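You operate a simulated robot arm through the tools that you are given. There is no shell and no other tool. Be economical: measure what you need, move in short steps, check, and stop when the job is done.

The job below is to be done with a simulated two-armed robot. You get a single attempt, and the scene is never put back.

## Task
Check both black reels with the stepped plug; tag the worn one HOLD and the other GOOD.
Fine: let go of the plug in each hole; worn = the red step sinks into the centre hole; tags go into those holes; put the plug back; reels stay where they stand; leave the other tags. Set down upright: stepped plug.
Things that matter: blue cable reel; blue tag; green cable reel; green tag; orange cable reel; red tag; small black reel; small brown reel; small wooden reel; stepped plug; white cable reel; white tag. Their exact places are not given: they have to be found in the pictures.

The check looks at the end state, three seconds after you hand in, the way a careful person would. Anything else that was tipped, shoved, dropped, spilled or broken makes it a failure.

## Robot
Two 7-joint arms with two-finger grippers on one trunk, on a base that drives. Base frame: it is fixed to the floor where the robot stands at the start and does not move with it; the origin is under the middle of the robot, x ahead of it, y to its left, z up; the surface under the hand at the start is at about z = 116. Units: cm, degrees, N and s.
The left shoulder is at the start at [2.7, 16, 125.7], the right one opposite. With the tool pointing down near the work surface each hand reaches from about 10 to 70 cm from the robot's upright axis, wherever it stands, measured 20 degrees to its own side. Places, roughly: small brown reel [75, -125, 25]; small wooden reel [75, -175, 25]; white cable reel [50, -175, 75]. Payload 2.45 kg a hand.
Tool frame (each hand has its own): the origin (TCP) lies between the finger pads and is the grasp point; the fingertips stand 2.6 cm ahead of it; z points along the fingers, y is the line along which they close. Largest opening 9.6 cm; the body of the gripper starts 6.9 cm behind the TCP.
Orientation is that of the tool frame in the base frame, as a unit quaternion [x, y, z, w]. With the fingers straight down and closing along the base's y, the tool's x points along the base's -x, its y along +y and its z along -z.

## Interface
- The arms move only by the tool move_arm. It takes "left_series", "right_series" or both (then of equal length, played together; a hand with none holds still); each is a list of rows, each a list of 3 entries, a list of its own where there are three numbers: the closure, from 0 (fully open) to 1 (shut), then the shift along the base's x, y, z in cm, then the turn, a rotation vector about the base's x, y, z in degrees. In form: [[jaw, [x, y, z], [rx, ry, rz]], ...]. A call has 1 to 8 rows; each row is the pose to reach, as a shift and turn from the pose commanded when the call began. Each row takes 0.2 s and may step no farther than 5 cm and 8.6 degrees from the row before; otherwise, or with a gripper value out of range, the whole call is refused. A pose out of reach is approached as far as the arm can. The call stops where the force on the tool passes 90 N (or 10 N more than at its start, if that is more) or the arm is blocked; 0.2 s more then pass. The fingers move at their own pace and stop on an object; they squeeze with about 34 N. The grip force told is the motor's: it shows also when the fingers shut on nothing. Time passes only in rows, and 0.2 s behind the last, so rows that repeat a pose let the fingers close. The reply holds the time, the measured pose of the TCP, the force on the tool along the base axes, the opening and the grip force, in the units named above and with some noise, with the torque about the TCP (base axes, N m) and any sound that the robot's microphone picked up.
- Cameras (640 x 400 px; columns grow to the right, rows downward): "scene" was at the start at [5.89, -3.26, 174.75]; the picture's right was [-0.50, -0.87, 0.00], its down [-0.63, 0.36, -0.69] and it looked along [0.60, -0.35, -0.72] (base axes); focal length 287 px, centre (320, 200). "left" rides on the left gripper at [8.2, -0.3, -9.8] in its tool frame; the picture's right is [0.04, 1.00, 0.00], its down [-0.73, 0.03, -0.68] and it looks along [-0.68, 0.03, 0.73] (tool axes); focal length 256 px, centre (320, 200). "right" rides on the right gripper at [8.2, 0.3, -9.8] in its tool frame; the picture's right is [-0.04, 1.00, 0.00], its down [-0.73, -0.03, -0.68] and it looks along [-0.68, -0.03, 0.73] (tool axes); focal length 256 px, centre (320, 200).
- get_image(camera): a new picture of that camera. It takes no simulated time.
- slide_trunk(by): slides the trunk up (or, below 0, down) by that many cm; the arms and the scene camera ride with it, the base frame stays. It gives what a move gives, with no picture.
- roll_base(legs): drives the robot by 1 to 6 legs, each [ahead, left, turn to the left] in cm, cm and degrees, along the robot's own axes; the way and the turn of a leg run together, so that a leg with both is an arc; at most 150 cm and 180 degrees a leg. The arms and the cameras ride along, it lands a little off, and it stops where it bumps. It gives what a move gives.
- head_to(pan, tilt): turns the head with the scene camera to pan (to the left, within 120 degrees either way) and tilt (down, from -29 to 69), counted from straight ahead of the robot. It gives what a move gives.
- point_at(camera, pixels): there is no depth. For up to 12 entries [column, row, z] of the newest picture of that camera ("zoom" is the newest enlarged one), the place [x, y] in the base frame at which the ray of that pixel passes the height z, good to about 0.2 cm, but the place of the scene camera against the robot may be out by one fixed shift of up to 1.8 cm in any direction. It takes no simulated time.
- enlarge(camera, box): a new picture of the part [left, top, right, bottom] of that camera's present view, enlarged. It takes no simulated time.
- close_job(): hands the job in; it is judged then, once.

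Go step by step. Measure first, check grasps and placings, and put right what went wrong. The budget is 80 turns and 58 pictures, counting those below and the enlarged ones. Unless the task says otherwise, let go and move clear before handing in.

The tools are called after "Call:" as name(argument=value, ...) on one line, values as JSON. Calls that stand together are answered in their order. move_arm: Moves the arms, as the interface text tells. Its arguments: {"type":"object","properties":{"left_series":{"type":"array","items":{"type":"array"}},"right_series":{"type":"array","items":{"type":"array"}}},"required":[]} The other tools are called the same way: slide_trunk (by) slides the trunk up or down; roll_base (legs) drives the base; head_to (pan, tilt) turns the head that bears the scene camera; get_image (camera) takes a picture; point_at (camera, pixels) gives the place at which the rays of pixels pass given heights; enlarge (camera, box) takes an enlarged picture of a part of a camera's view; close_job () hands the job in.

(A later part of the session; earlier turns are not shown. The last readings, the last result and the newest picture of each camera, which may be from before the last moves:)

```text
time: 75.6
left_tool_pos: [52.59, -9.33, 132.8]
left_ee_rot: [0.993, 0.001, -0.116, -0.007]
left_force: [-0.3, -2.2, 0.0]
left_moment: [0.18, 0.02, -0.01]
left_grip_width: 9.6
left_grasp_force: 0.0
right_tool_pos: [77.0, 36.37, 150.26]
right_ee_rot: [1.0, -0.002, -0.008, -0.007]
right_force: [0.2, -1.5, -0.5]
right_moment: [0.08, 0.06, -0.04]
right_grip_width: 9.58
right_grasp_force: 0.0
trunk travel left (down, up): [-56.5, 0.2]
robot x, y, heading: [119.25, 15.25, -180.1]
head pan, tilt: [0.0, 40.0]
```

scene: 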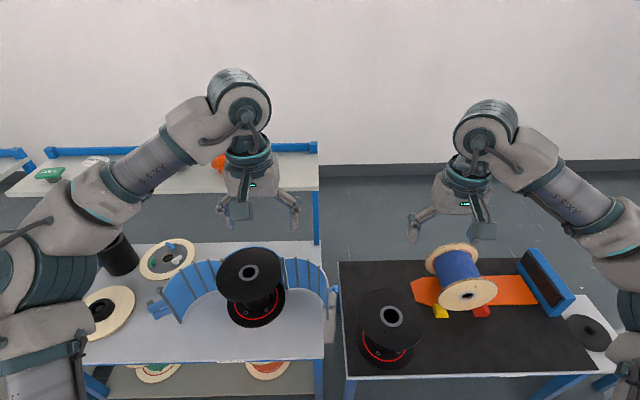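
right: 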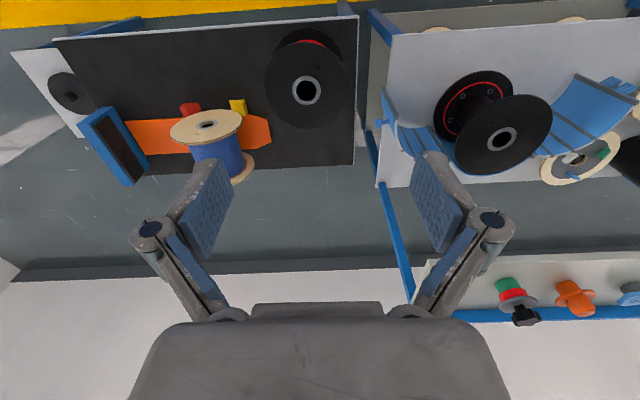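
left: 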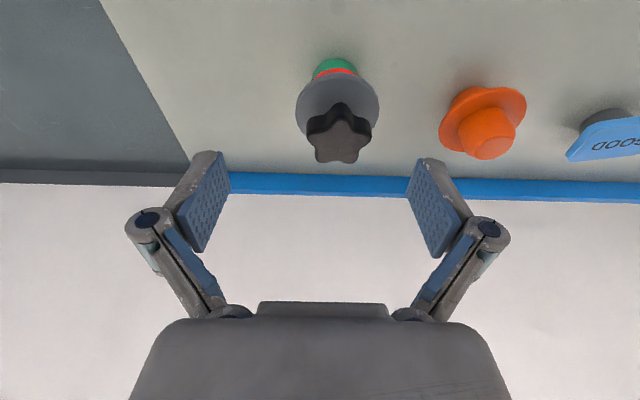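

The rocking is sustained (±1.8 cm), probably from the trunk at full height with arms extended. I retract the hand, lower the trunk, and see if it calms.

Call:
move_arm(left_series=[[0, [3, 0, 4], [0, -4, 0]], [0, [6, 0, 8], [0, -8, 0]], [0, [10, 0, 10], [0, -12, 0]], [0, [14, 0, 10], [0, -12, 0]], [0, [18, 0, 10], [0, -12, 0]], [0, [22, 0, 10], [0, -12, 0]]])

Call:
slide_trunk(by=-12)

Call:
move_arm(left_series=[[0, [0, 0, 0], [0, 0, 0]], [0, [0, 0, 0], [0, 0, 0]], [0, [0, 0, 0], [0, 0, 0]], [0, [0, 0, 0], [0, 0, 0]], [0, [0, 0, 0], [0, 0, 0]], [0, [0, 0, 0], [0, 0, 0]], [0, [0, 0, 0], [0, 0, 0]], [0, [0, 0, 0], [0, 0, 0]]])

Call:
move_arm(left_series=[[0, [0, 0, 0], [0, 0, 0]]])

Call:
move_arm(left_series=[[0, [0, 0, 0], [0, 0, 0]]])

Call:
move_arm(left_series=[[0, [0, 0, 0], [0, 0, 0]]])

```text
time: 77.0
left_tool_pos: [75.01, -4.51, 143.78]
left_ee_rot: [1.0, -0.002, -0.012, 0.007]
left_force: [0.0, 1.2, 0.5]
left_moment: [-0.05, 0.02, -0.01]
left_grip_width: 9.61
left_grasp_force: 0.1
right_tool_pos: [77.03, 41.45, 149.7]
right_ee_rot: [1.0, -0.004, -0.008, 0.007]
right_force: [0.2, 0.4, -0.1]
right_moment: [0.01, -0.01, -0.02]
right_grip_width: 9.59
right_grasp_force: 0.1
trunk travel left (down, up): [-56.5, 0.2]
robot x, y, heading: [119.98, 16.15, 180.0]
head pan, tilt: [0.0, 40.0]
```

```text
time: 78.5
left_tool_pos: [74.68, -9.57, 131.06]
left_ee_rot: [1.0, 0.001, -0.011, -0.009]
left_force: [0.6, -1.0, 0.3]
left_moment: [0.04, 0.0, 0.01]
left_grip_width: 9.62
left_grasp_force: 0.1
right_tool_pos: [77.01, 36.1, 138.4]
right_ee_rot: [1.0, -0.001, -0.007, -0.009]
right_force: [0.6, -0.3, -0.5]
right_moment: [0.04, 0.0, 0.02]
right_grip_width: 9.59
right_grasp_force: 0.0
trunk travel left (down, up): [-44.5, 12.2]
robot x, y, heading: [119.94, 15.24, -180.0]
head pan, tilt: [0.0, 40.0]
```

```text
time: 80.3
left_tool_pos: [74.72, -8.7, 131.06]
left_ee_rot: [1.0, 0.0, -0.011, -0.005]
left_force: [-0.3, 0.3, -0.5]
left_moment: [0.04, -0.02, 0.04]
left_grip_width: 9.6
left_grasp_force: 0.0
right_tool_pos: [76.95, 37.16, 138.08]
right_ee_rot: [1.0, -0.001, -0.007, -0.004]
right_force: [0.2, -0.5, 0.5]
right_moment: [0.07, 0.01, 0.0]
right_grip_width: 9.61
right_grasp_force: 0.0
trunk travel left (down, up): [-44.5, 12.2]
robot x, y, heading: [119.99, 15.32, -180.2]
head pan, tilt: [0.0, 40.0]
```

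```text
time: 80.7
left_tool_pos: [74.63, -6.77, 131.27]
left_ee_rot: [1.0, -0.002, -0.012, 0.0]
left_force: [-0.3, 0.2, 0.0]
left_moment: [-0.02, 0.0, -0.01]
left_grip_width: 9.6
left_grasp_force: 0.2
right_tool_pos: [76.92, 39.18, 137.73]
right_ee_rot: [1.0, -0.004, -0.006, 0.001]
right_force: [-0.1, -0.1, 0.0]
right_moment: [0.0, 0.01, -0.03]
right_grip_width: 9.57
right_grasp_force: 0.2
trunk travel left (down, up): [-44.5, 12.2]
robot x, y, heading: [119.86, 15.69, -179.9]
head pan, tilt: [0.0, 40.0]
```

```text
time: 81.1
left_tool_pos: [74.72, -5.68, 131.6]
left_ee_rot: [1.0, -0.001, -0.012, 0.004]
left_force: [-0.4, -0.1, 0.6]
left_moment: [-0.02, -0.01, 0.0]
left_grip_width: 9.6
left_grasp_force: 0.1
right_tool_pos: [76.92, 40.13, 137.69]
right_ee_rot: [1.0, -0.003, -0.007, 0.004]
right_force: [-0.1, 0.8, 0.9]
right_moment: [-0.03, -0.03, 0.02]
right_grip_width: 9.6
right_grasp_force: 0.1
trunk travel left (down, up): [-44.5, 12.2]
robot x, y, heading: [119.82, 15.86, 180.1]
head pan, tilt: [0.0, 40.0]
```

```text
time: 81.5
left_tool_pos: [74.68, -9.49, 130.89]
left_ee_rot: [1.0, 0.001, -0.012, -0.008]
left_force: [0.8, -2.0, -0.6]
left_moment: [0.07, -0.02, 0.0]
left_grip_width: 9.58
left_grasp_force: 0.1
right_tool_pos: [76.91, 36.37, 138.12]
right_ee_rot: [1.0, -0.001, -0.006, -0.009]
right_force: [0.5, -0.7, -0.4]
right_moment: [0.06, -0.01, 0.04]
right_grip_width: 9.58
right_grasp_force: 0.1
trunk travel left (down, up): [-44.5, 12.2]
robot x, y, heading: [120.03, 15.63, -180.0]
head pan, tilt: [0.0, 40.0]
```

The heading is straddling ±180°, and the rocking began exactly then — likely a wrap-around kick in the base's hold. I turn 4° off and check.

Call:
roll_base(legs=[[0, 0, -4]])

Call:
move_arm(left_series=[[0, [0, 0, 0], [0, 0, 0]], [0, [0, 0, 0], [0, 0, 0]], [0, [0, 0, 0], [0, 0, 0]], [0, [0, 0, 0], [0, 0, 0]], [0, [0, 0, 0], [0, 0, 0]], [0, [0, 0, 0], [0, 0, 0]], [0, [0, 0, 0], [0, 0, 0]], [0, [0, 0, 0], [0, 0, 0]]])

Call:
move_arm(left_series=[[0, [0, 0, 0], [0, 0, 0]]])

Call:
move_arm(left_series=[[0, [0, 0, 0], [0, 0, 0]]])

Call:
move_arm(left_series=[[0, [0, 0, 0], [0, 0, 0]]])

```text
time: 82.3
left_tool_pos: [73.05, -6.87, 130.82]
left_ee_rot: [0.999, -0.034, -0.012, -0.011]
left_force: [-0.1, 0.2, 0.6]
left_moment: [0.01, -0.04, 0.0]
left_grip_width: 9.64
left_grasp_force: 0.1
right_tool_pos: [78.45, 38.65, 138.33]
right_ee_rot: [0.999, -0.035, -0.006, -0.01]
right_force: [-0.2, 0.4, -0.1]
right_moment: [0.05, 0.04, 0.02]
right_grip_width: 9.61
right_grasp_force: 0.0
trunk travel left (down, up): [-44.5, 12.2]
robot x, y, heading: [119.88, 15.42, 176.1]
head pan, tilt: [0.0, 40.0]
```

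```text
time: 84.1
left_tool_pos: [73.47, -6.19, 131.17]
left_ee_rot: [0.999, -0.033, -0.012, -0.007]
left_force: [-0.4, -0.5, -0.7]
left_moment: [0.05, -0.04, -0.01]
left_grip_width: 9.6
left_grasp_force: 0.1
right_tool_pos: [78.69, 39.24, 138.31]
right_ee_rot: [0.999, -0.034, -0.008, -0.007]
right_force: [0.3, -0.6, 0.9]
right_moment: [0.02, 0.02, 0.04]
right_grip_width: 9.61
right_grasp_force: 0.0
trunk travel left (down, up): [-44.5, 12.2]
robot x, y, heading: [120.06, 14.94, 176.1]
head pan, tilt: [0.0, 40.0]
```

```text
time: 84.5
left_tool_pos: [73.43, -4.17, 131.45]
left_ee_rot: [0.999, -0.035, -0.013, 0.0]
left_force: [0.1, 0.7, 0.1]
left_moment: [-0.02, 0.0, -0.03]
left_grip_width: 9.61
left_grasp_force: 0.0
right_tool_pos: [78.94, 41.56, 138.03]
right_ee_rot: [0.999, -0.037, -0.008, 0.0]
right_force: [-0.8, 0.8, -0.4]
right_moment: [-0.03, 0.02, 0.01]
right_grip_width: 9.59
right_grasp_force: 0.1
trunk travel left (down, up): [-44.5, 12.2]
robot x, y, heading: [120.24, 15.57, 176.0]
head pan, tilt: [0.0, 40.0]
```

```text
time: 84.9
left_tool_pos: [73.58, -3.84, 131.39]
left_ee_rot: [0.999, -0.034, -0.012, 0.001]
left_force: [0.1, 0.1, -0.2]
left_moment: [-0.04, 0.05, 0.0]
left_grip_width: 9.58
left_grasp_force: 0.1
right_tool_pos: [79.02, 41.81, 137.76]
right_ee_rot: [0.999, -0.036, -0.009, 0.0]
right_force: [-0.1, -0.6, 0.3]
right_moment: [-0.04, 0.0, 0.0]
right_grip_width: 9.59
right_grasp_force: 0.0
trunk travel left (down, up): [-44.5, 12.2]
robot x, y, heading: [119.69, 15.28, 175.9]
head pan, tilt: [0.0, 40.0]
```

```text
time: 85.3
left_tool_pos: [73.32, -6.54, 131.02]
left_ee_rot: [0.999, -0.033, -0.011, -0.008]
left_force: [0.1, -0.1, -0.5]
left_moment: [0.05, -0.02, 0.03]
left_grip_width: 9.58
left_grasp_force: 0.0
right_tool_pos: [78.84, 38.98, 138.32]
right_ee_rot: [0.999, -0.034, -0.008, -0.008]
right_force: [0.7, 0.1, 0.4]
right_moment: [0.05, 0.04, 0.02]
right_grip_width: 9.57
right_grasp_force: 0.1
trunk travel left (down, up): [-44.5, 12.2]
robot x, y, heading: [119.73, 15.04, 175.9]
head pan, tilt: [0.0, 40.0]
```

Amplitude fell a little; I wait more to see whether it now decays.

Call:
move_arm(left_series=[[0, [0, 0, 0], [0, 0, 0]], [0, [0, 0, 0], [0, 0, 0]], [0, [0, 0, 0], [0, 0, 0]], [0, [0, 0, 0], [0, 0, 0]], [0, [0, 0, 0], [0, 0, 0]], [0, [0, 0, 0], [0, 0, 0]], [0, [0, 0, 0], [0, 0, 0]], [0, [0, 0, 0], [0, 0, 0]]])

Call:
move_arm(left_series=[[0, [0, 0, 0], [0, 0, 0]], [0, [0, 0, 0], [0, 0, 0]], [0, [0, 0, 0], [0, 0, 0]], [0, [0, 0, 0], [0, 0, 0]], [0, [0, 0, 0], [0, 0, 0]], [0, [0, 0, 0], [0, 0, 0]], [0, [0, 0, 0], [0, 0, 0]], [0, [0, 0, 0], [0, 0, 0]]])

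Call:
move_arm(left_series=[[0, [0, 0, 0], [0, 0, 0]]])

Call:
move_arm(left_series=[[0, [0, 0, 0], [0, 0, 0]]])

Call:
move_arm(left_series=[[0, [0, 0, 0], [0, 0, 0]]])

Call:
head_to(pan=0, tilt=69)

Call:
get_image(camera="scene")

```text
time: 87.3
left_tool_pos: [73.84, -5.54, 131.44]
left_ee_rot: [0.999, -0.033, -0.013, -0.004]
left_force: [-0.7, -0.1, 0.4]
left_moment: [0.01, 0.0, 0.0]
left_grip_width: 9.62
left_grasp_force: 0.1
right_tool_pos: [79.22, 40.0, 138.31]
right_ee_rot: [0.999, -0.035, -0.011, -0.004]
right_force: [0.0, -0.3, -0.4]
right_moment: [-0.04, 0.0, 0.0]
right_grip_width: 9.6
right_grasp_force: 0.0
trunk travel left (down, up): [-44.5, 12.2]
robot x, y, heading: [119.75, 14.87, 176.2]
head pan, tilt: [0.0, 40.0]
stopped in row 8 (left hand): the arm was blocked; the commanded pose is now the measured one
```

```text
time: 89.1
left_tool_pos: [73.7, -6.9, 131.26]
left_ee_rot: [0.999, -0.032, -0.013, -0.008]
left_force: [-0.2, -0.5, 0.0]
left_moment: [0.05, 0.01, -0.02]
left_grip_width: 9.61
left_grasp_force: 0.1
right_tool_pos: [79.13, 38.74, 138.58]
right_ee_rot: [0.999, -0.033, -0.01, -0.008]
right_force: [0.0, 0.1, 0.2]
right_moment: [0.1, 0.01, 0.03]
right_grip_width: 9.59
right_grasp_force: 0.0
trunk travel left (down, up): [-44.5, 12.2]
robot x, y, heading: [119.99, 14.68, 176.0]
head pan, tilt: [0.0, 40.0]
```

```text
time: 89.5
left_tool_pos: [73.91, -3.32, 131.84]
left_ee_rot: [0.999, -0.033, -0.013, 0.004]
left_force: [0.0, 0.0, -0.6]
left_moment: [0.0, 0.01, 0.0]
left_grip_width: 9.62
left_grasp_force: 0.0
right_tool_pos: [79.38, 42.44, 137.95]
right_ee_rot: [0.999, -0.036, -0.01, 0.005]
right_force: [0.2, 0.4, 0.5]
right_moment: [-0.06, -0.03, -0.01]
right_grip_width: 9.62
right_grasp_force: 0.1
trunk travel left (down, up): [-44.5, 12.2]
robot x, y, heading: [119.87, 14.88, 175.7]
head pan, tilt: [0.0, 40.0]
```

```text
time: 89.9
left_tool_pos: [73.68, -6.9, 131.26]
left_ee_rot: [0.999, -0.032, -0.013, -0.007]
left_force: [-0.1, -0.8, 0.8]
left_moment: [-0.01, -0.04, 0.0]
left_grip_width: 9.6
left_grasp_force: 0.1
right_tool_pos: [79.13, 38.61, 138.47]
right_ee_rot: [0.999, -0.034, -0.011, -0.008]
right_force: [-0.2, -0.4, 0.0]
right_moment: [0.03, 0.02, 0.01]
right_grip_width: 9.6
right_grasp_force: 0.0
trunk travel left (down, up): [-44.5, 12.2]
robot x, y, heading: [120.14, 14.87, 176.1]
head pan, tilt: [0.0, 40.0]
```

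```text
time: 90.3
left_tool_pos: [73.85, -4.06, 131.54]
left_ee_rot: [0.999, -0.034, -0.014, 0.001]
left_force: [-0.9, 0.0, 1.2]
left_moment: [-0.03, 0.03, -0.02]
left_grip_width: 9.59
left_grasp_force: 0.1
right_tool_pos: [79.28, 41.49, 138.09]
right_ee_rot: [0.999, -0.035, -0.01, 0.001]
right_force: [0.3, 0.1, -0.3]
right_moment: [-0.04, -0.03, -0.03]
right_grip_width: 9.59
right_grasp_force: 0.1
trunk travel left (down, up): [-44.5, 12.2]
robot x, y, heading: [120.03, 15.29, 176.0]
head pan, tilt: [0.0, 40.0]
```

```text
time: 91.2
left_tool_pos: [73.89, -4.46, 131.68]
left_ee_rot: [0.999, -0.034, -0.014, -0.001]
left_force: [-0.3, 0.2, -0.3]
left_moment: [-0.04, 0.02, 0.01]
left_grip_width: 9.62
left_grasp_force: 0.0
right_tool_pos: [79.28, 41.18, 138.09]
right_ee_rot: [0.999, -0.036, -0.009, -0.001]
right_force: [0.2, -0.4, 0.0]
right_moment: [-0.04, -0.01, -0.03]
right_grip_width: 9.59
right_grasp_force: 0.1
trunk travel left (down, up): [-44.5, 12.2]
robot x, y, heading: [119.94, 15.06, 175.9]
head pan, tilt: [0.0, 68.8]
```

```text
27 pictures are left
```

scene: 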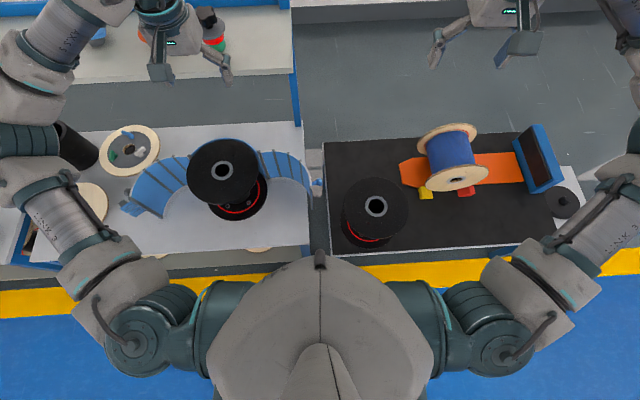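

The base may be rubbing against the table edge. I back off 5 cm and watch whether the rocking stops.

Call:
roll_base(legs=[[-5, 0, 0]])

Call:
move_arm(left_series=[[0, [0, 0, 0], [0, 0, 0]], [0, [0, 0, 0], [0, 0, 0]], [0, [0, 0, 0], [0, 0, 0]], [0, [0, 0, 0], [0, 0, 0]], [0, [0, 0, 0], [0, 0, 0]], [0, [0, 0, 0], [0, 0, 0]], [0, [0, 0, 0], [0, 0, 0]], [0, [0, 0, 0], [0, 0, 0]]])

Call:
move_arm(left_series=[[0, [0, 0, 0], [0, 0, 0]]])

Call:
move_arm(left_series=[[0, [0, 0, 0], [0, 0, 0]]])

Call:
move_arm(left_series=[[0, [0, 0, 0], [0, 0, 0]]])

```text
time: 92.2
left_tool_pos: [77.8, -5.16, 131.05]
left_ee_rot: [0.999, -0.033, -0.008, -0.001]
left_force: [0.2, -0.2, -0.8]
left_moment: [-0.05, -0.02, -0.02]
left_grip_width: 9.58
left_grasp_force: 0.0
right_tool_pos: [82.95, 40.48, 137.79]
right_ee_rot: [0.999, -0.035, -0.005, -0.002]
right_force: [-0.4, -1.0, 0.0]
right_moment: [0.04, -0.05, -0.03]
right_grip_width: 9.6
right_grasp_force: 0.0
trunk travel left (down, up): [-44.5, 12.2]
robot x, y, heading: [124.75, 14.46, 175.9]
head pan, tilt: [0.0, 68.8]
```

```text
time: 94.0
left_tool_pos: [79.14, -5.87, 131.56]
left_ee_rot: [0.999, -0.033, -0.014, -0.003]
left_force: [0.3, 0.2, -0.2]
left_moment: [0.06, -0.02, 0.0]
left_grip_width: 9.59
left_grasp_force: 0.1
right_tool_pos: [84.57, 39.58, 138.4]
right_ee_rot: [0.999, -0.034, -0.01, -0.005]
right_force: [-0.2, -1.1, -0.1]
right_moment: [-0.03, 0.0, 0.01]
right_grip_width: 9.6
right_grasp_force: 0.0
trunk travel left (down, up): [-44.5, 12.2]
robot x, y, heading: [124.48, 14.5, 176.0]
head pan, tilt: [0.0, 68.8]
```

```text
time: 94.4
left_tool_pos: [79.27, -2.55, 132.18]
left_ee_rot: [0.999, -0.035, -0.015, 0.007]
left_force: [0.6, 1.1, -0.8]
left_moment: [-0.13, 0.03, -0.02]
left_grip_width: 9.6
left_grasp_force: 0.1
right_tool_pos: [84.85, 43.12, 137.81]
right_ee_rot: [0.999, -0.037, -0.011, 0.008]
right_force: [-0.2, 0.9, 0.0]
right_moment: [-0.14, -0.03, -0.03]
right_grip_width: 9.61
right_grasp_force: 0.0
trunk travel left (down, up): [-44.5, 12.2]
robot x, y, heading: [124.41, 14.94, 175.8]
head pan, tilt: [0.0, 68.8]
```

```text
time: 94.8
left_tool_pos: [79.14, -6.33, 131.5]
left_ee_rot: [0.999, -0.031, -0.014, -0.005]
left_force: [0.4, 0.5, -0.4]
left_moment: [0.02, 0.01, 0.02]
left_grip_width: 9.59
left_grasp_force: 0.0
right_tool_pos: [84.47, 39.05, 138.46]
right_ee_rot: [0.999, -0.034, -0.01, -0.005]
right_force: [-0.4, 0.1, -1.2]
right_moment: [0.03, -0.01, -0.02]
right_grip_width: 9.64
right_grasp_force: 0.0
trunk travel left (down, up): [-44.5, 12.2]
robot x, y, heading: [124.72, 14.16, 176.2]
head pan, tilt: [0.0, 68.8]
```

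```text
time: 95.2
left_tool_pos: [79.36, -3.18, 131.96]
left_ee_rot: [0.999, -0.034, -0.015, 0.005]
left_force: [0.2, 1.3, -0.5]
left_moment: [0.0, 0.03, -0.04]
left_grip_width: 9.58
left_grasp_force: 0.1
right_tool_pos: [84.77, 42.47, 137.99]
right_ee_rot: [0.999, -0.037, -0.01, 0.006]
right_force: [0.6, -0.2, 0.8]
right_moment: [-0.05, 0.01, -0.02]
right_grip_width: 9.62
right_grasp_force: 0.0
trunk travel left (down, up): [-44.5, 12.2]
robot x, y, heading: [124.83, 14.69, 175.9]
head pan, tilt: [0.0, 68.8]
```

Backing off didn't stop it, so contact isn't the cause; it seems driven by arm holding. I test whether it dies during head moves, and with lower trunk.

Call:
head_to(pan=0, tilt=60)

Call:
head_to(pan=0, tilt=50)

Call:
head_to(pan=0, tilt=60)

Call:
head_to(pan=0, tilt=55)

Call:
head_to(pan=0, tilt=53)

Call:
head_to(pan=0, tilt=50)

```text
time: 95.9
left_tool_pos: [79.1, -6.23, 131.61]
left_ee_rot: [0.999, -0.032, -0.013, -0.004]
left_force: [0.0, -0.9, 0.1]
left_moment: [0.04, -0.01, 0.0]
left_grip_width: 9.63
left_grasp_force: 0.0
right_tool_pos: [84.57, 39.54, 138.41]
right_ee_rot: [0.999, -0.034, -0.01, -0.005]
right_force: [0.7, -0.2, 0.3]
right_moment: [0.03, 0.03, 0.0]
right_grip_width: 9.59
right_grasp_force: 0.0
trunk travel left (down, up): [-44.5, 12.2]
robot x, y, heading: [125.33, 14.21, 176.2]
head pan, tilt: [0.0, 60.0]
```

```text
time: 96.6
left_tool_pos: [79.09, -5.84, 131.72]
left_ee_rot: [0.999, -0.032, -0.014, -0.003]
left_force: [-0.1, -0.5, 0.0]
left_moment: [0.02, -0.02, 0.02]
left_grip_width: 9.59
left_grasp_force: 0.1
right_tool_pos: [84.58, 39.82, 138.34]
right_ee_rot: [0.999, -0.034, -0.011, -0.002]
right_force: [-0.5, -0.1, 0.2]
right_moment: [0.02, 0.01, -0.02]
right_grip_width: 9.59
right_grasp_force: 0.1
trunk travel left (down, up): [-44.5, 12.2]
robot x, y, heading: [124.79, 14.44, 176.2]
head pan, tilt: [0.0, 50.0]
```

```text
time: 97.3
left_tool_pos: [79.4, -3.03, 131.94]
left_ee_rot: [0.999, -0.034, -0.015, 0.006]
left_force: [-0.6, 0.0, -0.3]
left_moment: [-0.04, 0.02, 0.0]
left_grip_width: 9.59
left_grasp_force: 0.0
right_tool_pos: [84.7, 42.64, 137.97]
right_ee_rot: [0.999, -0.036, -0.01, 0.007]
right_force: [0.4, 0.7, -0.6]
right_moment: [-0.05, -0.02, 0.02]
right_grip_width: 9.6
right_grasp_force: 0.0
trunk travel left (down, up): [-44.5, 12.2]
robot x, y, heading: [124.77, 15.2, 176.0]
head pan, tilt: [0.0, 60.0]
```

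```text
time: 98.0
left_tool_pos: [79.27, -3.94, 131.95]
left_ee_rot: [0.999, -0.034, -0.014, 0.003]
left_force: [-0.3, 0.0, 0.5]
left_moment: [-0.03, 0.02, 0.02]
left_grip_width: 9.6
left_grasp_force: 0.1
right_tool_pos: [84.71, 41.69, 138.2]
right_ee_rot: [0.999, -0.036, -0.011, 0.002]
right_force: [0.2, 0.8, -0.1]
right_moment: [0.0, 0.01, 0.0]
right_grip_width: 9.6
right_grasp_force: 0.1
trunk travel left (down, up): [-44.5, 12.2]
robot x, y, heading: [124.74, 14.57, 176.3]
head pan, tilt: [0.0, 55.0]
```

```text
time: 98.6
left_tool_pos: [79.19, -6.39, 131.57]
left_ee_rot: [0.999, -0.031, -0.014, -0.004]
left_force: [-0.6, -0.6, -0.1]
left_moment: [0.01, -0.01, 0.01]
left_grip_width: 9.59
left_grasp_force: 0.1
right_tool_pos: [84.42, 39.2, 138.43]
right_ee_rot: [0.999, -0.035, -0.011, -0.005]
right_force: [0.3, -0.4, -0.9]
right_moment: [0.07, 0.02, 0.02]
right_grip_width: 9.61
right_grasp_force: 0.0
trunk travel left (down, up): [-44.5, 12.2]
robot x, y, heading: [124.67, 14.06, 176.2]
head pan, tilt: [0.0, 53.0]
```

```text
time: 99.2
left_tool_pos: [79.4, -2.99, 131.99]
left_ee_rot: [0.999, -0.034, -0.015, 0.006]
left_force: [-0.1, 0.9, 0.6]
left_moment: [-0.04, 0.05, -0.03]
left_grip_width: 9.57
left_grasp_force: 0.0
right_tool_pos: [84.73, 42.7, 138.0]
right_ee_rot: [0.999, -0.036, -0.011, 0.007]
right_force: [0.9, 0.6, -0.1]
right_moment: [-0.08, 0.0, -0.02]
right_grip_width: 9.61
right_grasp_force: 0.0
trunk travel left (down, up): [-44.5, 12.2]
robot x, y, heading: [124.68, 14.87, 176.2]
head pan, tilt: [0.0, 50.0]
```

The rocking regrows after each move. I return to x≈143, where it was calm, to see whether position matters.

Call:
roll_base(legs=[[-18, 0, 0]])

Call:
move_arm(left_series=[[0, [0, 0, 0], [0, 0, 0]], [0, [0, 0, 0], [0, 0, 0]], [0, [0, 0, 0], [0, 0, 0]], [0, [0, 0, 0], [0, 0, 0]], [0, [0, 0, 0], [0, 0, 0]], [0, [0, 0, 0], [0, 0, 0]], [0, [0, 0, 0], [0, 0, 0]], [0, [0, 0, 0], [0, 0, 0]]])

Call:
move_arm(left_series=[[0, [0, 0, 0], [0, 0, 0]]])

Call:
move_arm(left_series=[[0, [0, 0, 0], [0, 0, 0]]])

Call:
slide_trunk(by=-27)

Call:
move_arm(left_series=[[0, [0, 0, 0], [0, 0, 0]], [0, [0, 0, 0], [0, 0, 0]], [0, [0, 0, 0], [0, 0, 0]], [0, [0, 0, 0], [0, 0, 0]], [0, [0, 0, 0], [0, 0, 0]]])

Call:
move_arm(left_series=[[0, [0, 0, 0], [0, 0, 0]]])

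Call:
move_arm(left_series=[[0, [0, 0, 0], [0, 0, 0]]])

```text
time: 100.7
left_tool_pos: [96.76, -6.69, 131.5]
left_ee_rot: [0.999, -0.031, -0.012, -0.002]
left_force: [-1.1, -0.5, 0.1]
left_moment: [0.02, 0.01, 0.02]
left_grip_width: 9.59
left_grasp_force: 0.0
right_tool_pos: [101.96, 38.87, 138.09]
right_ee_rot: [0.999, -0.033, -0.009, -0.001]
right_force: [-0.3, 0.2, -0.2]
right_moment: [0.07, 0.0, -0.01]
right_grip_width: 9.6
right_grasp_force: 0.0
trunk travel left (down, up): [-44.5, 12.2]
robot x, y, heading: [142.83, 13.54, 176.5]
head pan, tilt: [0.0, 50.0]
```

```text
time: 102.5
left_tool_pos: [97.55, -7.2, 131.68]
left_ee_rot: [0.999, -0.031, -0.015, -0.002]
left_force: [0.2, -1.5, 0.5]
left_moment: [0.12, -0.04, 0.0]
left_grip_width: 9.62
left_grasp_force: 0.0
right_tool_pos: [102.78, 38.39, 138.37]
right_ee_rot: [0.999, -0.032, -0.013, -0.003]
right_force: [0.0, -0.5, -1.2]
right_moment: [0.14, 0.02, 0.0]
right_grip_width: 9.62
right_grasp_force: 0.2
trunk travel left (down, up): [-44.5, 12.2]
robot x, y, heading: [142.66, 12.81, 176.3]
head pan, tilt: [0.0, 50.0]
```

```text
time: 102.9
left_tool_pos: [97.79, -3.37, 132.36]
left_ee_rot: [0.999, -0.032, -0.016, 0.009]
left_force: [-0.6, -0.3, 0.7]
left_moment: [0.03, 0.0, 0.0]
left_grip_width: 9.62
left_grasp_force: 0.1
right_tool_pos: [103.2, 42.45, 137.94]
right_ee_rot: [0.999, -0.035, -0.013, 0.01]
right_force: [0.3, -0.1, 0.4]
right_moment: [0.0, -0.01, 0.01]
right_grip_width: 9.59
right_grasp_force: 0.1
trunk travel left (down, up): [-44.5, 12.2]
robot x, y, heading: [142.98, 13.53, 176.3]
head pan, tilt: [0.0, 50.0]
```

```text
time: 103.3
left_tool_pos: [97.51, -6.85, 131.83]
left_ee_rot: [0.999, -0.03, -0.016, 0.0]
left_force: [0.4, 0.0, 0.1]
left_moment: [0.05, -0.03, 0.04]
left_grip_width: 9.61
left_grasp_force: 0.0
right_tool_pos: [102.82, 38.83, 138.45]
right_ee_rot: [0.999, -0.033, -0.012, -0.002]
right_force: [0.2, -0.5, 0.0]
right_moment: [0.02, 0.0, -0.03]
right_grip_width: 9.61
right_grasp_force: 0.0
trunk travel left (down, up): [-44.5, 12.2]
robot x, y, heading: [142.42, 13.18, 175.9]
head pan, tilt: [0.0, 50.0]
```

```text
time: 106.1
left_tool_pos: [97.71, -6.69, 104.83]
left_ee_rot: [0.999, -0.03, -0.017, -0.001]
left_force: [0.6, -0.2, -0.8]
left_moment: [-0.01, -0.01, 0.02]
left_grip_width: 9.58
left_grasp_force: 0.1
right_tool_pos: [103.03, 38.95, 111.53]
right_ee_rot: [0.999, -0.032, -0.013, -0.003]
right_force: [-0.1, -1.2, -0.3]
right_moment: [0.05, 0.02, 0.03]
right_grip_width: 9.58
right_grasp_force: 0.0
trunk travel left (down, up): [-17.5, 39.2]
robot x, y, heading: [142.64, 12.93, 176.3]
head pan, tilt: [0.0, 50.0]
```

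```text
time: 107.3
left_tool_pos: [97.72, -4.36, 105.2]
left_ee_rot: [0.999, -0.033, -0.016, 0.007]
left_force: [0.0, 0.9, -0.8]
left_moment: [-0.04, 0.01, -0.01]
left_grip_width: 9.59
left_grasp_force: 0.0
right_tool_pos: [103.06, 41.31, 111.08]
right_ee_rot: [0.999, -0.034, -0.013, 0.006]
right_force: [0.0, 0.5, 0.0]
right_moment: [-0.04, 0.0, -0.01]
right_grip_width: 9.6
right_grasp_force: 0.1
trunk travel left (down, up): [-17.5, 39.2]
robot x, y, heading: [142.77, 13.73, 176.2]
head pan, tilt: [0.0, 50.0]
```

```text
time: 107.7
left_tool_pos: [97.6, -5.83, 104.99]
left_ee_rot: [0.999, -0.031, -0.016, 0.002]
left_force: [-0.8, -0.5, -0.1]
left_moment: [0.02, 0.0, -0.04]
left_grip_width: 9.62
left_grasp_force: 0.1
right_tool_pos: [102.96, 39.72, 111.32]
right_ee_rot: [0.999, -0.034, -0.013, 0.001]
right_force: [0.2, -0.5, 0.4]
right_moment: [0.03, 0.0, 0.0]
right_grip_width: 9.59
right_grasp_force: 0.0
trunk travel left (down, up): [-17.5, 39.2]
robot x, y, heading: [142.74, 13.45, 176.3]
head pan, tilt: [0.0, 50.0]
```

```text
time: 108.1
left_tool_pos: [97.75, -4.96, 105.02]
left_ee_rot: [0.999, -0.032, -0.016, 0.005]
left_force: [-1.1, 0.6, 0.4]
left_moment: [-0.01, -0.02, 0.0]
left_grip_width: 9.6
left_grasp_force: 0.1
right_tool_pos: [103.09, 40.84, 111.03]
right_ee_rot: [0.999, -0.035, -0.013, 0.005]
right_force: [-1.1, 1.0, -0.2]
right_moment: [-0.06, 0.03, 0.02]
right_grip_width: 9.58
right_grasp_force: 0.0
trunk travel left (down, up): [-17.5, 39.2]
robot x, y, heading: [142.93, 13.33, 176.2]
head pan, tilt: [0.0, 50.0]
```

Lowering the trunk damps the rocking, so it's a high-trunk instability. I let it settle here, then try a mid height.

Call:
move_arm(left_series=[[0, [0, 0, 0], [0, 0, 0]], [0, [0, 0, 0], [0, 0, 0]], [0, [0, 0, 0], [0, 0, 0]], [0, [0, 0, 0], [0, 0, 0]], [0, [0, 0, 0], [0, 0, 0]], [0, [0, 0, 0], [0, 0, 0]], [0, [0, 0, 0], [0, 0, 0]], [0, [0, 0, 0], [0, 0, 0]]])

Call:
move_arm(left_series=[[0, [0, 0, 0], [0, 0, 0]], [0, [0, 0, 0], [0, 0, 0]], [0, [0, 0, 0], [0, 0, 0]], [0, [0, 0, 0], [0, 0, 0]], [0, [0, 0, 0], [0, 0, 0]], [0, [0, 0, 0], [0, 0, 0]], [0, [0, 0, 0], [0, 0, 0]], [0, [0, 0, 0], [0, 0, 0]]])

Call:
slide_trunk(by=17)

Call:
move_arm(left_series=[[0, [0, 0, 0], [0, 0, 0]], [0, [0, 0, 0], [0, 0, 0]], [0, [0, 0, 0], [0, 0, 0]], [0, [0, 0, 0], [0, 0, 0]], [0, [0, 0, 0], [0, 0, 0]], [0, [0, 0, 0], [0, 0, 0]], [0, [0, 0, 0], [0, 0, 0]], [0, [0, 0, 0], [0, 0, 0]]])

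Call:
move_arm(left_series=[[0, [0, 0, 0], [0, 0, 0]], [0, [0, 0, 0], [0, 0, 0]], [0, [0, 0, 0], [0, 0, 0]], [0, [0, 0, 0], [0, 0, 0]], [0, [0, 0, 0], [0, 0, 0]], [0, [0, 0, 0], [0, 0, 0]], [0, [0, 0, 0], [0, 0, 0]], [0, [0, 0, 0], [0, 0, 0]]])

Call:
move_arm(left_series=[[0, [0, 0, 0], [0, 0, 0]]])

Call:
move_arm(left_series=[[0, [0, 0, 0], [0, 0, 0]]])

```text
time: 109.9
left_tool_pos: [97.87, -4.89, 105.11]
left_ee_rot: [0.999, -0.032, -0.017, 0.006]
left_force: [0.1, -0.7, -0.3]
left_moment: [0.03, 0.02, 0.0]
left_grip_width: 9.6
left_grasp_force: 0.1
right_tool_pos: [102.94, 40.78, 111.12]
right_ee_rot: [0.999, -0.034, -0.012, 0.005]
right_force: [-0.2, 0.0, -1.2]
right_moment: [0.0, 0.03, -0.02]
right_grip_width: 9.6
right_grasp_force: 0.2
trunk travel left (down, up): [-17.5, 39.2]
robot x, y, heading: [142.86, 13.31, 176.2]
head pan, tilt: [0.0, 50.0]
```

```text
time: 111.7
left_tool_pos: [97.71, -5.21, 105.08]
left_ee_rot: [0.999, -0.032, -0.016, 0.004]
left_force: [-0.2, -0.1, -0.2]
left_moment: [0.0, 0.01, -0.02]
left_grip_width: 9.6
left_grasp_force: 0.0
right_tool_pos: [102.95, 40.41, 111.23]
right_ee_rot: [0.999, -0.034, -0.012, 0.003]
right_force: [0.1, -0.2, 0.0]
right_moment: [-0.01, 0.03, 0.0]
right_grip_width: 9.6
right_grasp_force: 0.0
trunk travel left (down, up): [-17.5, 39.2]
robot x, y, heading: [142.56, 13.36, 176.4]
head pan, tilt: [0.0, 50.0]
```

```text
time: 113.6
left_tool_pos: [97.48, -5.29, 121.94]
left_ee_rot: [0.999, -0.032, -0.015, 0.003]
left_force: [-0.5, -0.3, -0.7]
left_moment: [-0.02, -0.01, -0.04]
left_grip_width: 9.62
left_grasp_force: 0.1
right_tool_pos: [102.83, 40.4, 128.1]
right_ee_rot: [0.999, -0.034, -0.011, 0.004]
right_force: [-1.1, 0.5, 0.3]
right_moment: [0.01, 0.03, 0.01]
right_grip_width: 9.62
right_grasp_force: 0.0
trunk travel left (down, up): [-34.5, 22.2]
robot x, y, heading: [142.64, 13.33, 176.3]
head pan, tilt: [0.0, 50.0]
```

```text
time: 115.4
left_tool_pos: [97.63, -5.32, 121.95]
left_ee_rot: [0.999, -0.032, -0.015, 0.004]
left_force: [-0.2, -0.8, -0.4]
left_moment: [0.0, 0.03, 0.01]
left_grip_width: 9.6
left_grasp_force: 0.0
right_tool_pos: [103.0, 40.46, 128.09]
right_ee_rot: [0.999, -0.034, -0.012, 0.004]
right_force: [-0.1, 1.1, 0.2]
right_moment: [-0.03, 0.0, -0.02]
right_grip_width: 9.6
right_grasp_force: 0.1
trunk travel left (down, up): [-34.5, 22.2]
robot x, y, heading: [142.88, 13.43, 176.1]
head pan, tilt: [0.0, 50.0]
```

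```text
time: 117.2
left_tool_pos: [97.72, -5.32, 122.15]
left_ee_rot: [0.999, -0.032, -0.015, 0.004]
left_force: [-0.2, -0.4, -0.1]
left_moment: [-0.02, 0.01, -0.01]
left_grip_width: 9.61
left_grasp_force: 0.1
right_tool_pos: [103.0, 40.42, 128.16]
right_ee_rot: [0.999, -0.034, -0.012, 0.003]
right_force: [0.4, 0.0, -0.1]
right_moment: [0.0, 0.01, 0.01]
right_grip_width: 9.6
right_grasp_force: 0.1
trunk travel left (down, up): [-34.5, 22.2]
robot x, y, heading: [142.88, 13.41, 176.3]
head pan, tilt: [0.0, 50.0]
```

```text
time: 117.6
left_tool_pos: [97.61, -5.28, 122.07]
left_ee_rot: [0.999, -0.032, -0.016, 0.004]
left_force: [-0.6, 0.1, 0.0]
left_moment: [0.02, -0.02, 0.01]
left_grip_width: 9.6
left_grasp_force: 0.1
right_tool_pos: [103.01, 40.46, 128.22]
right_ee_rot: [0.999, -0.034, -0.013, 0.004]
right_force: [-0.6, -0.3, 1.1]
right_moment: [0.01, 0.06, 0.03]
right_grip_width: 9.59
right_grasp_force: 0.0
trunk travel left (down, up): [-34.5, 22.2]
robot x, y, heading: [143.08, 13.27, 176.2]
head pan, tilt: [0.0, 50.0]
```

```text
time: 118.0
left_tool_pos: [97.77, -5.27, 122.01]
left_ee_rot: [0.999, -0.032, -0.015, 0.003]
left_force: [-0.4, -0.8, 0.6]
left_moment: [-0.02, -0.01, -0.01]
left_grip_width: 9.62
left_grasp_force: 0.1
right_tool_pos: [102.94, 40.42, 128.18]
right_ee_rot: [0.999, -0.034, -0.012, 0.005]
right_force: [-0.1, 0.1, -0.1]
right_moment: [0.03, 0.01, 0.04]
right_grip_width: 9.62
right_grasp_force: 0.1
trunk travel left (down, up): [-34.5, 22.2]
robot x, y, heading: [142.36, 13.19, 176.3]
head pan, tilt: [0.0, 50.0]
```

It's dead calm at trunk −8. I stay at this height, raise and tilt the left hand 35°, then drive straight in.

Call:
move_arm(left_series=[[0, [0, 0, 3], [0, 7, 0]], [0, [0, 0, 6], [0, 14, 0]], [0, [0, 0, 9], [0, 21, 0]], [0, [0, 0, 12], [0, 28, 0]], [0, [0, 0, 14], [0, 35, 0]], [0, [0, 0, 14], [0, 35, 0]]])

Call:
roll_base(legs=[[23, 0, 0]])

Call:
move_arm(left_series=[[0, [0, 0, 0], [0, 0, 0]], [0, [0, 0, 0], [0, 0, 0]], [0, [0, 0, 0], [0, 0, 0]], [0, [0, 0, 0], [0, 0, 0]], [0, [0, 0, 0], [0, 0, 0]], [0, [0, 0, 0], [0, 0, 0]], [0, [0, 0, 0], [0, 0, 0]], [0, [0, 0, 0], [0, 0, 0]]])

Call:
move_arm(left_series=[[0, [0, 0, 0], [0, 0, 0]], [0, [0, 0, 0], [0, 0, 0]]])

Call:
get_image(camera="left")

```text
time: 119.4
left_tool_pos: [97.68, -5.29, 135.91]
left_ee_rot: [0.949, -0.029, -0.315, 0.013]
left_force: [-0.2, 0.4, 0.8]
left_moment: [-0.01, 0.02, 0.02]
left_grip_width: 9.59
left_grasp_force: 0.1
right_tool_pos: [102.85, 40.4, 128.27]
right_ee_rot: [0.999, -0.034, -0.012, 0.004]
right_force: [-0.2, 0.4, -0.1]
right_moment: [0.0, 0.03, 0.02]
right_grip_width: 9.58
right_grasp_force: 0.1
trunk travel left (down, up): [-34.5, 22.2]
robot x, y, heading: [143.17, 13.3, 176.1]
head pan, tilt: [0.0, 50.0]
```

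```text
time: 121.2
left_tool_pos: [74.42, -3.89, 136.03]
left_ee_rot: [0.948, -0.028, -0.316, 0.014]
left_force: [-0.3, -0.2, -0.2]
left_moment: [-0.01, -0.04, -0.04]
left_grip_width: 9.6
left_grasp_force: 0.1
right_tool_pos: [79.7, 41.87, 128.27]
right_ee_rot: [0.999, -0.034, -0.012, 0.004]
right_force: [0.1, -0.1, 0.2]
right_moment: [-0.01, 0.0, 0.03]
right_grip_width: 9.62
right_grasp_force: 0.1
trunk travel left (down, up): [-34.5, 22.2]
robot x, y, heading: [119.49, 14.78, 176.3]
head pan, tilt: [0.0, 50.0]
```

```text
time: 123.0
left_tool_pos: [74.62, -3.95, 136.04]
left_ee_rot: [0.948, -0.028, -0.316, 0.014]
left_force: [-0.4, -0.4, 0.2]
left_moment: [0.03, 0.0, -0.02]
left_grip_width: 9.62
left_grasp_force: 0.0
right_tool_pos: [79.7, 41.87, 128.29]
right_ee_rot: [0.999, -0.033, -0.013, 0.003]
right_force: [-0.5, -0.3, 0.7]
right_moment: [-0.01, -0.01, 0.02]
right_grip_width: 9.61
right_grasp_force: 0.1
trunk travel left (down, up): [-34.5, 22.2]
robot x, y, heading: [119.43, 14.7, 176.6]
head pan, tilt: [0.0, 50.0]
```

```text
time: 123.5
left_tool_pos: [74.68, -4.01, 136.09]
left_ee_rot: [0.948, -0.028, -0.316, 0.013]
left_force: [0.1, 0.3, 0.6]
left_moment: [-0.02, 0.01, 0.02]
left_grip_width: 9.61
left_grasp_force: 0.1
right_tool_pos: [79.73, 41.88, 128.26]
right_ee_rot: [0.999, -0.032, -0.013, 0.003]
right_force: [0.4, 0.1, -0.9]
right_moment: [-0.02, 0.02, 0.0]
right_grip_width: 9.64
right_grasp_force: 0.0
trunk travel left (down, up): [-34.5, 22.2]
robot x, y, heading: [119.49, 15.05, 176.5]
head pan, tilt: [0.0, 50.0]
```

```text
26 pictures are left
```

left: 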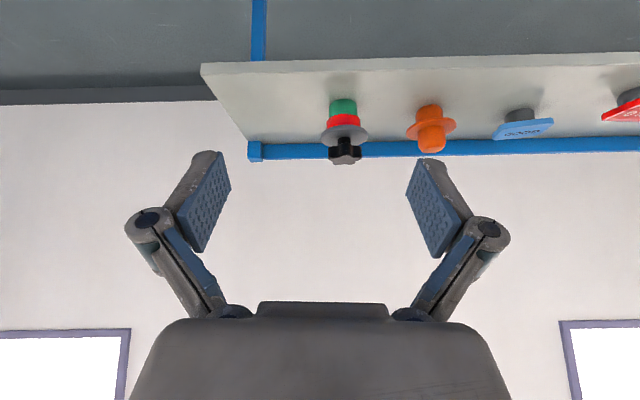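

Stable, and a nice side view: plug base at (343,99), knob (343,150). I move nearer and look again.

Call:
point_at(camera="left", pixels=[[343, 99, 116], [344, 150, 123], [344, 160, 125], [520, 135, 120]])

Call:
move_arm(left_series=[[0, [-4.5, -1, 0], [0, 0, 0]], [0, [-9, -2, -1], [0, 0, 0]], [0, [-13, -3, -2], [0, 0, 0]], [0, [-16, -3.5, -3], [0, 0, 0]], [0, [-16, -3.5, -3], [0, 0, 0]], [0, [-16, -3.5, -3], [0, 0, 0]]])

Call:
get_image(camera="left")

```text
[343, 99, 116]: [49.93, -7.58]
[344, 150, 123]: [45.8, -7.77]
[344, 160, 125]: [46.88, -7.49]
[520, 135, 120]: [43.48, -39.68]
```

```text
time: 125.0
left_tool_pos: [58.7, -7.55, 133.06]
left_ee_rot: [0.948, -0.027, -0.316, 0.014]
left_force: [-0.9, 0.1, -0.2]
left_moment: [-0.02, 0.02, -0.01]
left_grip_width: 9.62
left_grasp_force: 0.1
right_tool_pos: [79.88, 41.95, 128.35]
right_ee_rot: [0.999, -0.033, -0.013, 0.004]
right_force: [0.5, 0.4, 0.6]
right_moment: [0.03, -0.01, 0.02]
right_grip_width: 9.59
right_grasp_force: 0.0
trunk travel left (down, up): [-34.5, 22.2]
robot x, y, heading: [119.06, 14.62, 176.4]
head pan, tilt: [0.0, 50.0]
```

```text
25 pictures are left
```

left: 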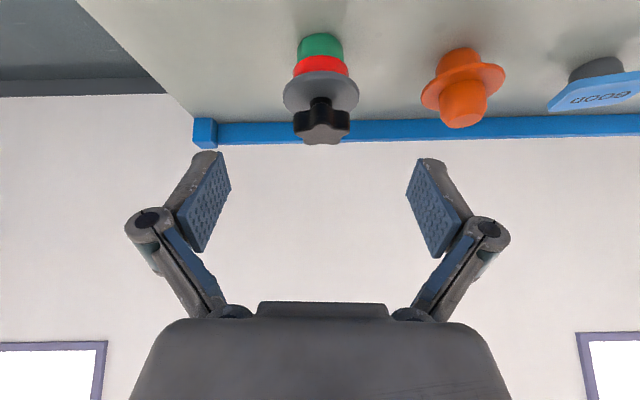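

Call:
point_at(camera="left", pixels=[[321, 34, 116], [322, 138, 125], [322, 138, 128], [322, 117, 122], [322, 117, 125], [320, 77, 120], [284, 95, 121], [359, 95, 121], [293, 124, 123], [350, 124, 123], [298, 45, 117.5], [343, 45, 117.5]])

Call:
enlarge(camera="left", box=[240, 20, 400, 160])

```text
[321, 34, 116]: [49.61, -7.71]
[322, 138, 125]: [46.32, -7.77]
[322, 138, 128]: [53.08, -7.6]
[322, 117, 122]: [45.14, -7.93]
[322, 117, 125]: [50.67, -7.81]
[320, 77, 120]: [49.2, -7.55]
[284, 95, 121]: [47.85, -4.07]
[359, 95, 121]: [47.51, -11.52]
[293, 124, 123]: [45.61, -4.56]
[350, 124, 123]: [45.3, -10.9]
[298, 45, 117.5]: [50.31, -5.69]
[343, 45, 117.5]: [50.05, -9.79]
```

```text
2.86 times, centred on (320, 90) of left
```

zoom: 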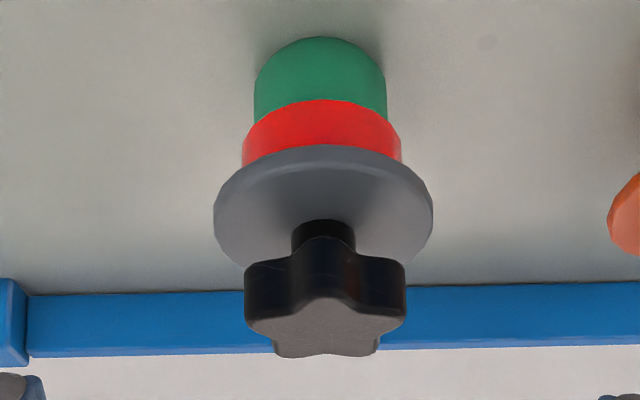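

Knob spans z≈122.8–125.5 on axis (47.5,-7.7), disk ⌀7.3. I move to the grasp pose with jaws open and check before closing.

Call:
move_arm(left_series=[[0, [-3, 0, -2], [0, 0, 0]], [0, [-6, 0, -4], [0, 0, 0]], [0, [-8.5, 0, -6], [0, 0, 0]], [0, [-10, -0.1, -7.2], [0, 0, 0]], [0, [-11.1, -0.1, -8.1], [0, 0, 0]], [0, [-11.1, -0.1, -8.1], [0, 0, 0]], [0, [-11.1, -0.1, -8.1], [0, 0, 0]]])

Call:
get_image(camera="left")

```text
time: 126.5
left_tool_pos: [47.43, -7.66, 124.72]
left_ee_rot: [0.948, -0.028, -0.316, 0.015]
left_force: [-0.5, 1.0, -0.6]
left_moment: [0.0, -0.01, -0.02]
left_grip_width: 9.59
left_grasp_force: 0.0
right_tool_pos: [79.79, 41.95, 128.3]
right_ee_rot: [0.999, -0.034, -0.013, 0.004]
right_force: [0.7, -0.4, 0.9]
right_moment: [-0.01, 0.02, 0.01]
right_grip_width: 9.6
right_grasp_force: 0.1
trunk travel left (down, up): [-34.5, 22.2]
robot x, y, heading: [119.37, 15.29, 176.3]
head pan, tilt: [0.0, 50.0]
```

```text
23 pictures are left
```

left: 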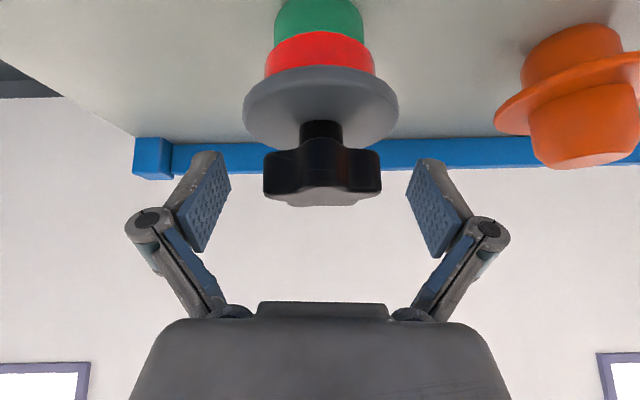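

The TCP projects to about (326,186), right at the knob (322,178). Closing.

Call:
move_arm(left_series=[[0.2, [0, 0, 0], [0, 0, 0]], [0.4, [0, 0, 0], [0, 0, 0]], [0.6, [0, 0, 0], [0, 0, 0]], [0.8, [0, 0, 0], [0, 0, 0]], [0.8, [0, 0, 0], [0, 0, 0]], [0.8, [0, 0, 0], [0, 0, 0]]])

Call:
move_arm(left_series=[[0.8, [0, 0, 2], [0, 0, 0]], [0.8, [0, 0, 4], [0, 0, 0]], [0.8, [0, 0, 6], [0, 0, 0]], [0.8, [3, 0, 8], [0, 0, 0]], [0.8, [3, 0, 8], [0, 0, 0]]])

Call:
get_image(camera="left")

```text
time: 128.0
left_tool_pos: [47.62, -7.6, 124.81]
left_ee_rot: [0.948, -0.028, -0.316, 0.014]
left_force: [-0.3, 0.5, 1.8]
left_moment: [0.05, -0.01, -0.02]
left_grip_width: 5.11
left_grasp_force: 33.7
right_tool_pos: [79.78, 41.9, 128.28]
right_ee_rot: [0.999, -0.034, -0.013, 0.003]
right_force: [0.2, 1.1, 0.2]
right_moment: [0.01, -0.01, -0.02]
right_grip_width: 9.59
right_grasp_force: 0.0
trunk travel left (down, up): [-34.5, 22.2]
robot x, y, heading: [119.54, 14.97, 176.2]
head pan, tilt: [0.0, 50.0]
```

```text
time: 129.2
left_tool_pos: [50.34, -7.72, 132.81]
left_ee_rot: [0.948, -0.028, -0.316, 0.014]
left_force: [-0.9, 0.9, -1.1]
left_moment: [0.0, 0.0, -0.03]
left_grip_width: 5.1
left_grasp_force: 34.2
right_tool_pos: [79.58, 41.82, 128.34]
right_ee_rot: [0.999, -0.033, -0.012, 0.005]
right_force: [-0.5, -0.5, -0.1]
right_moment: [0.04, -0.01, -0.04]
right_grip_width: 9.61
right_grasp_force: 0.0
trunk travel left (down, up): [-34.5, 22.2]
robot x, y, heading: [119.02, 14.67, 176.6]
head pan, tilt: [0.0, 50.0]
```

```text
22 pictures are left
```

left: 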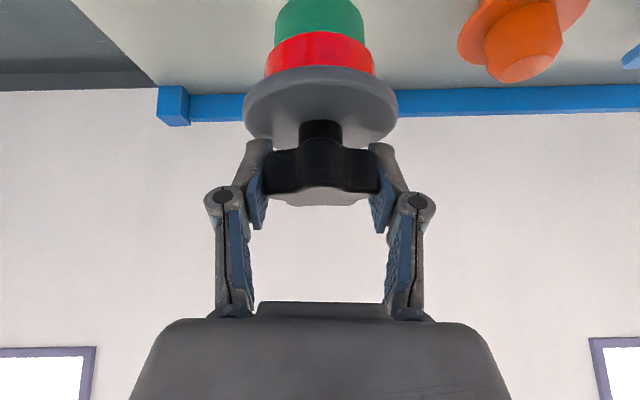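

Plug is held firmly (5.1 cm, 34 N). I measure reel hubs afresh now that the robot is steady, using the right camera.

Call:
get_image(camera="right")

Call:
get_image(camera="scene")

```text
21 pictures are left
```

right: 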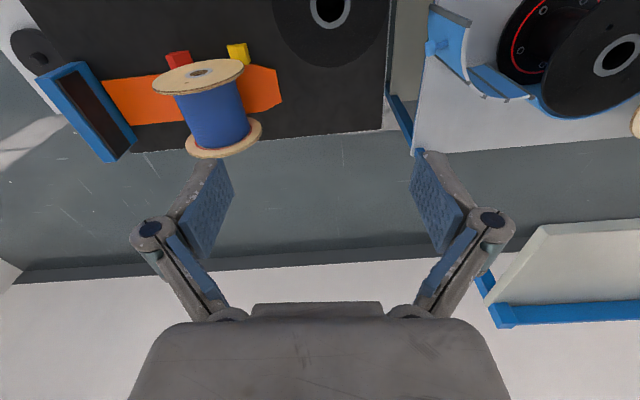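

```text
20 pictures are left
```

scene: 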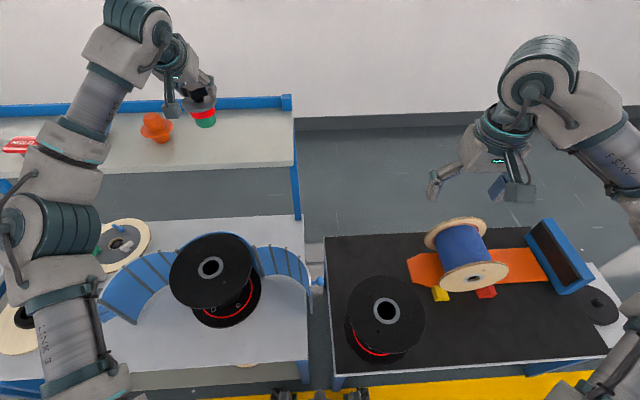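

I shift the right hand to see both hubs better and triangulate with this view (A (331,10), B (618,56)).

Call:
point_at(camera="right", pixels=[[331, 9, 72], [331, 9, 68], [618, 56, 85], [618, 56, 82]])

Call:
move_arm(right_series=[[0, [2.5, -4, -2], [0, 0, 0]], [0, [5, -8, -4], [0, 0, 0]], [0, [8, -12, -6], [0, 0, 0]], [0, [10, -16, -8], [0, 0, 0]], [0, [12, -20, -9], [0, 0, 0]], [0, [13, -22, -9], [0, 0, 0]], [0, [13, -22, -9], [0, 0, 0]]])

Call:
get_image(camera="right")

```text
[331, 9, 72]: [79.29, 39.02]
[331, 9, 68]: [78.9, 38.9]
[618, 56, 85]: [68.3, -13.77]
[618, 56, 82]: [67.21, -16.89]
```

```text
refused: row 1 steps farther than a row can; nothing moved
```

```text
19 pictures are left
```

right: 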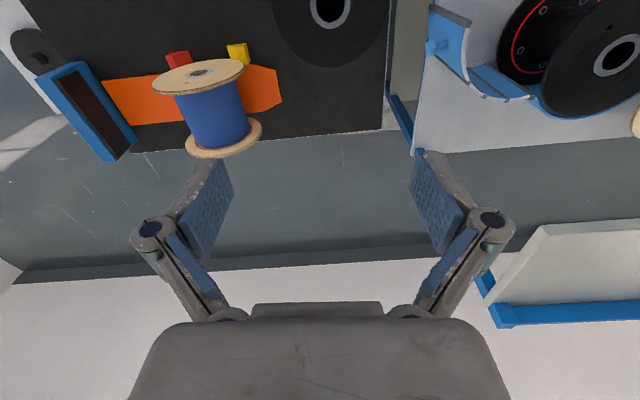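

Call:
move_arm(right_series=[[0, [2, -3.5, -1.5], [0, 0, 0]], [0, [4, -7, -3], [0, 0, 0]], [0, [6, -10.5, -4.5], [0, 0, 0]], [0, [8, -14, -6], [0, 0, 0]], [0, [10, -17.5, -7.5], [0, 0, 0]], [0, [12, -21, -9], [0, 0, 0]], [0, [12, -21, -9], [0, 0, 0]], [0, [12, -21, -9], [0, 0, 0]]])

Call:
get_image(camera="right")

```text
time: 130.9
left_tool_pos: [50.29, -7.65, 132.85]
left_ee_rot: [0.948, -0.029, -0.317, 0.014]
left_force: [0.5, 0.6, -2.5]
left_moment: [-0.03, -0.02, 0.03]
left_grip_width: 5.1
left_grasp_force: 33.9
right_tool_pos: [91.82, 20.98, 119.36]
right_ee_rot: [0.999, -0.033, -0.013, 0.004]
right_force: [-0.2, 0.9, 0.2]
right_moment: [0.01, -0.01, -0.04]
right_grip_width: 9.59
right_grasp_force: 0.1
trunk travel left (down, up): [-34.5, 22.2]
robot x, y, heading: [119.36, 14.92, 176.2]
head pan, tilt: [0.0, 50.0]
```

```text
18 pictures are left
```

right: 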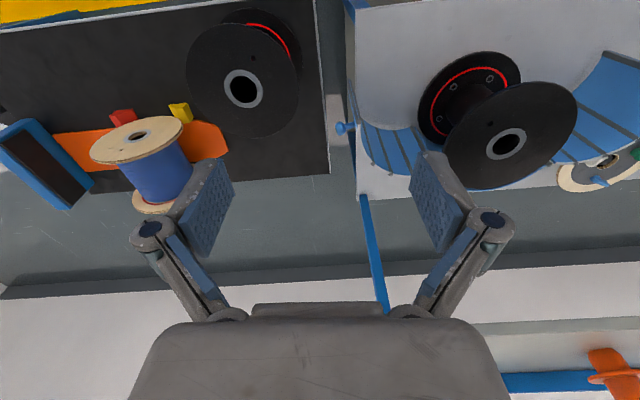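

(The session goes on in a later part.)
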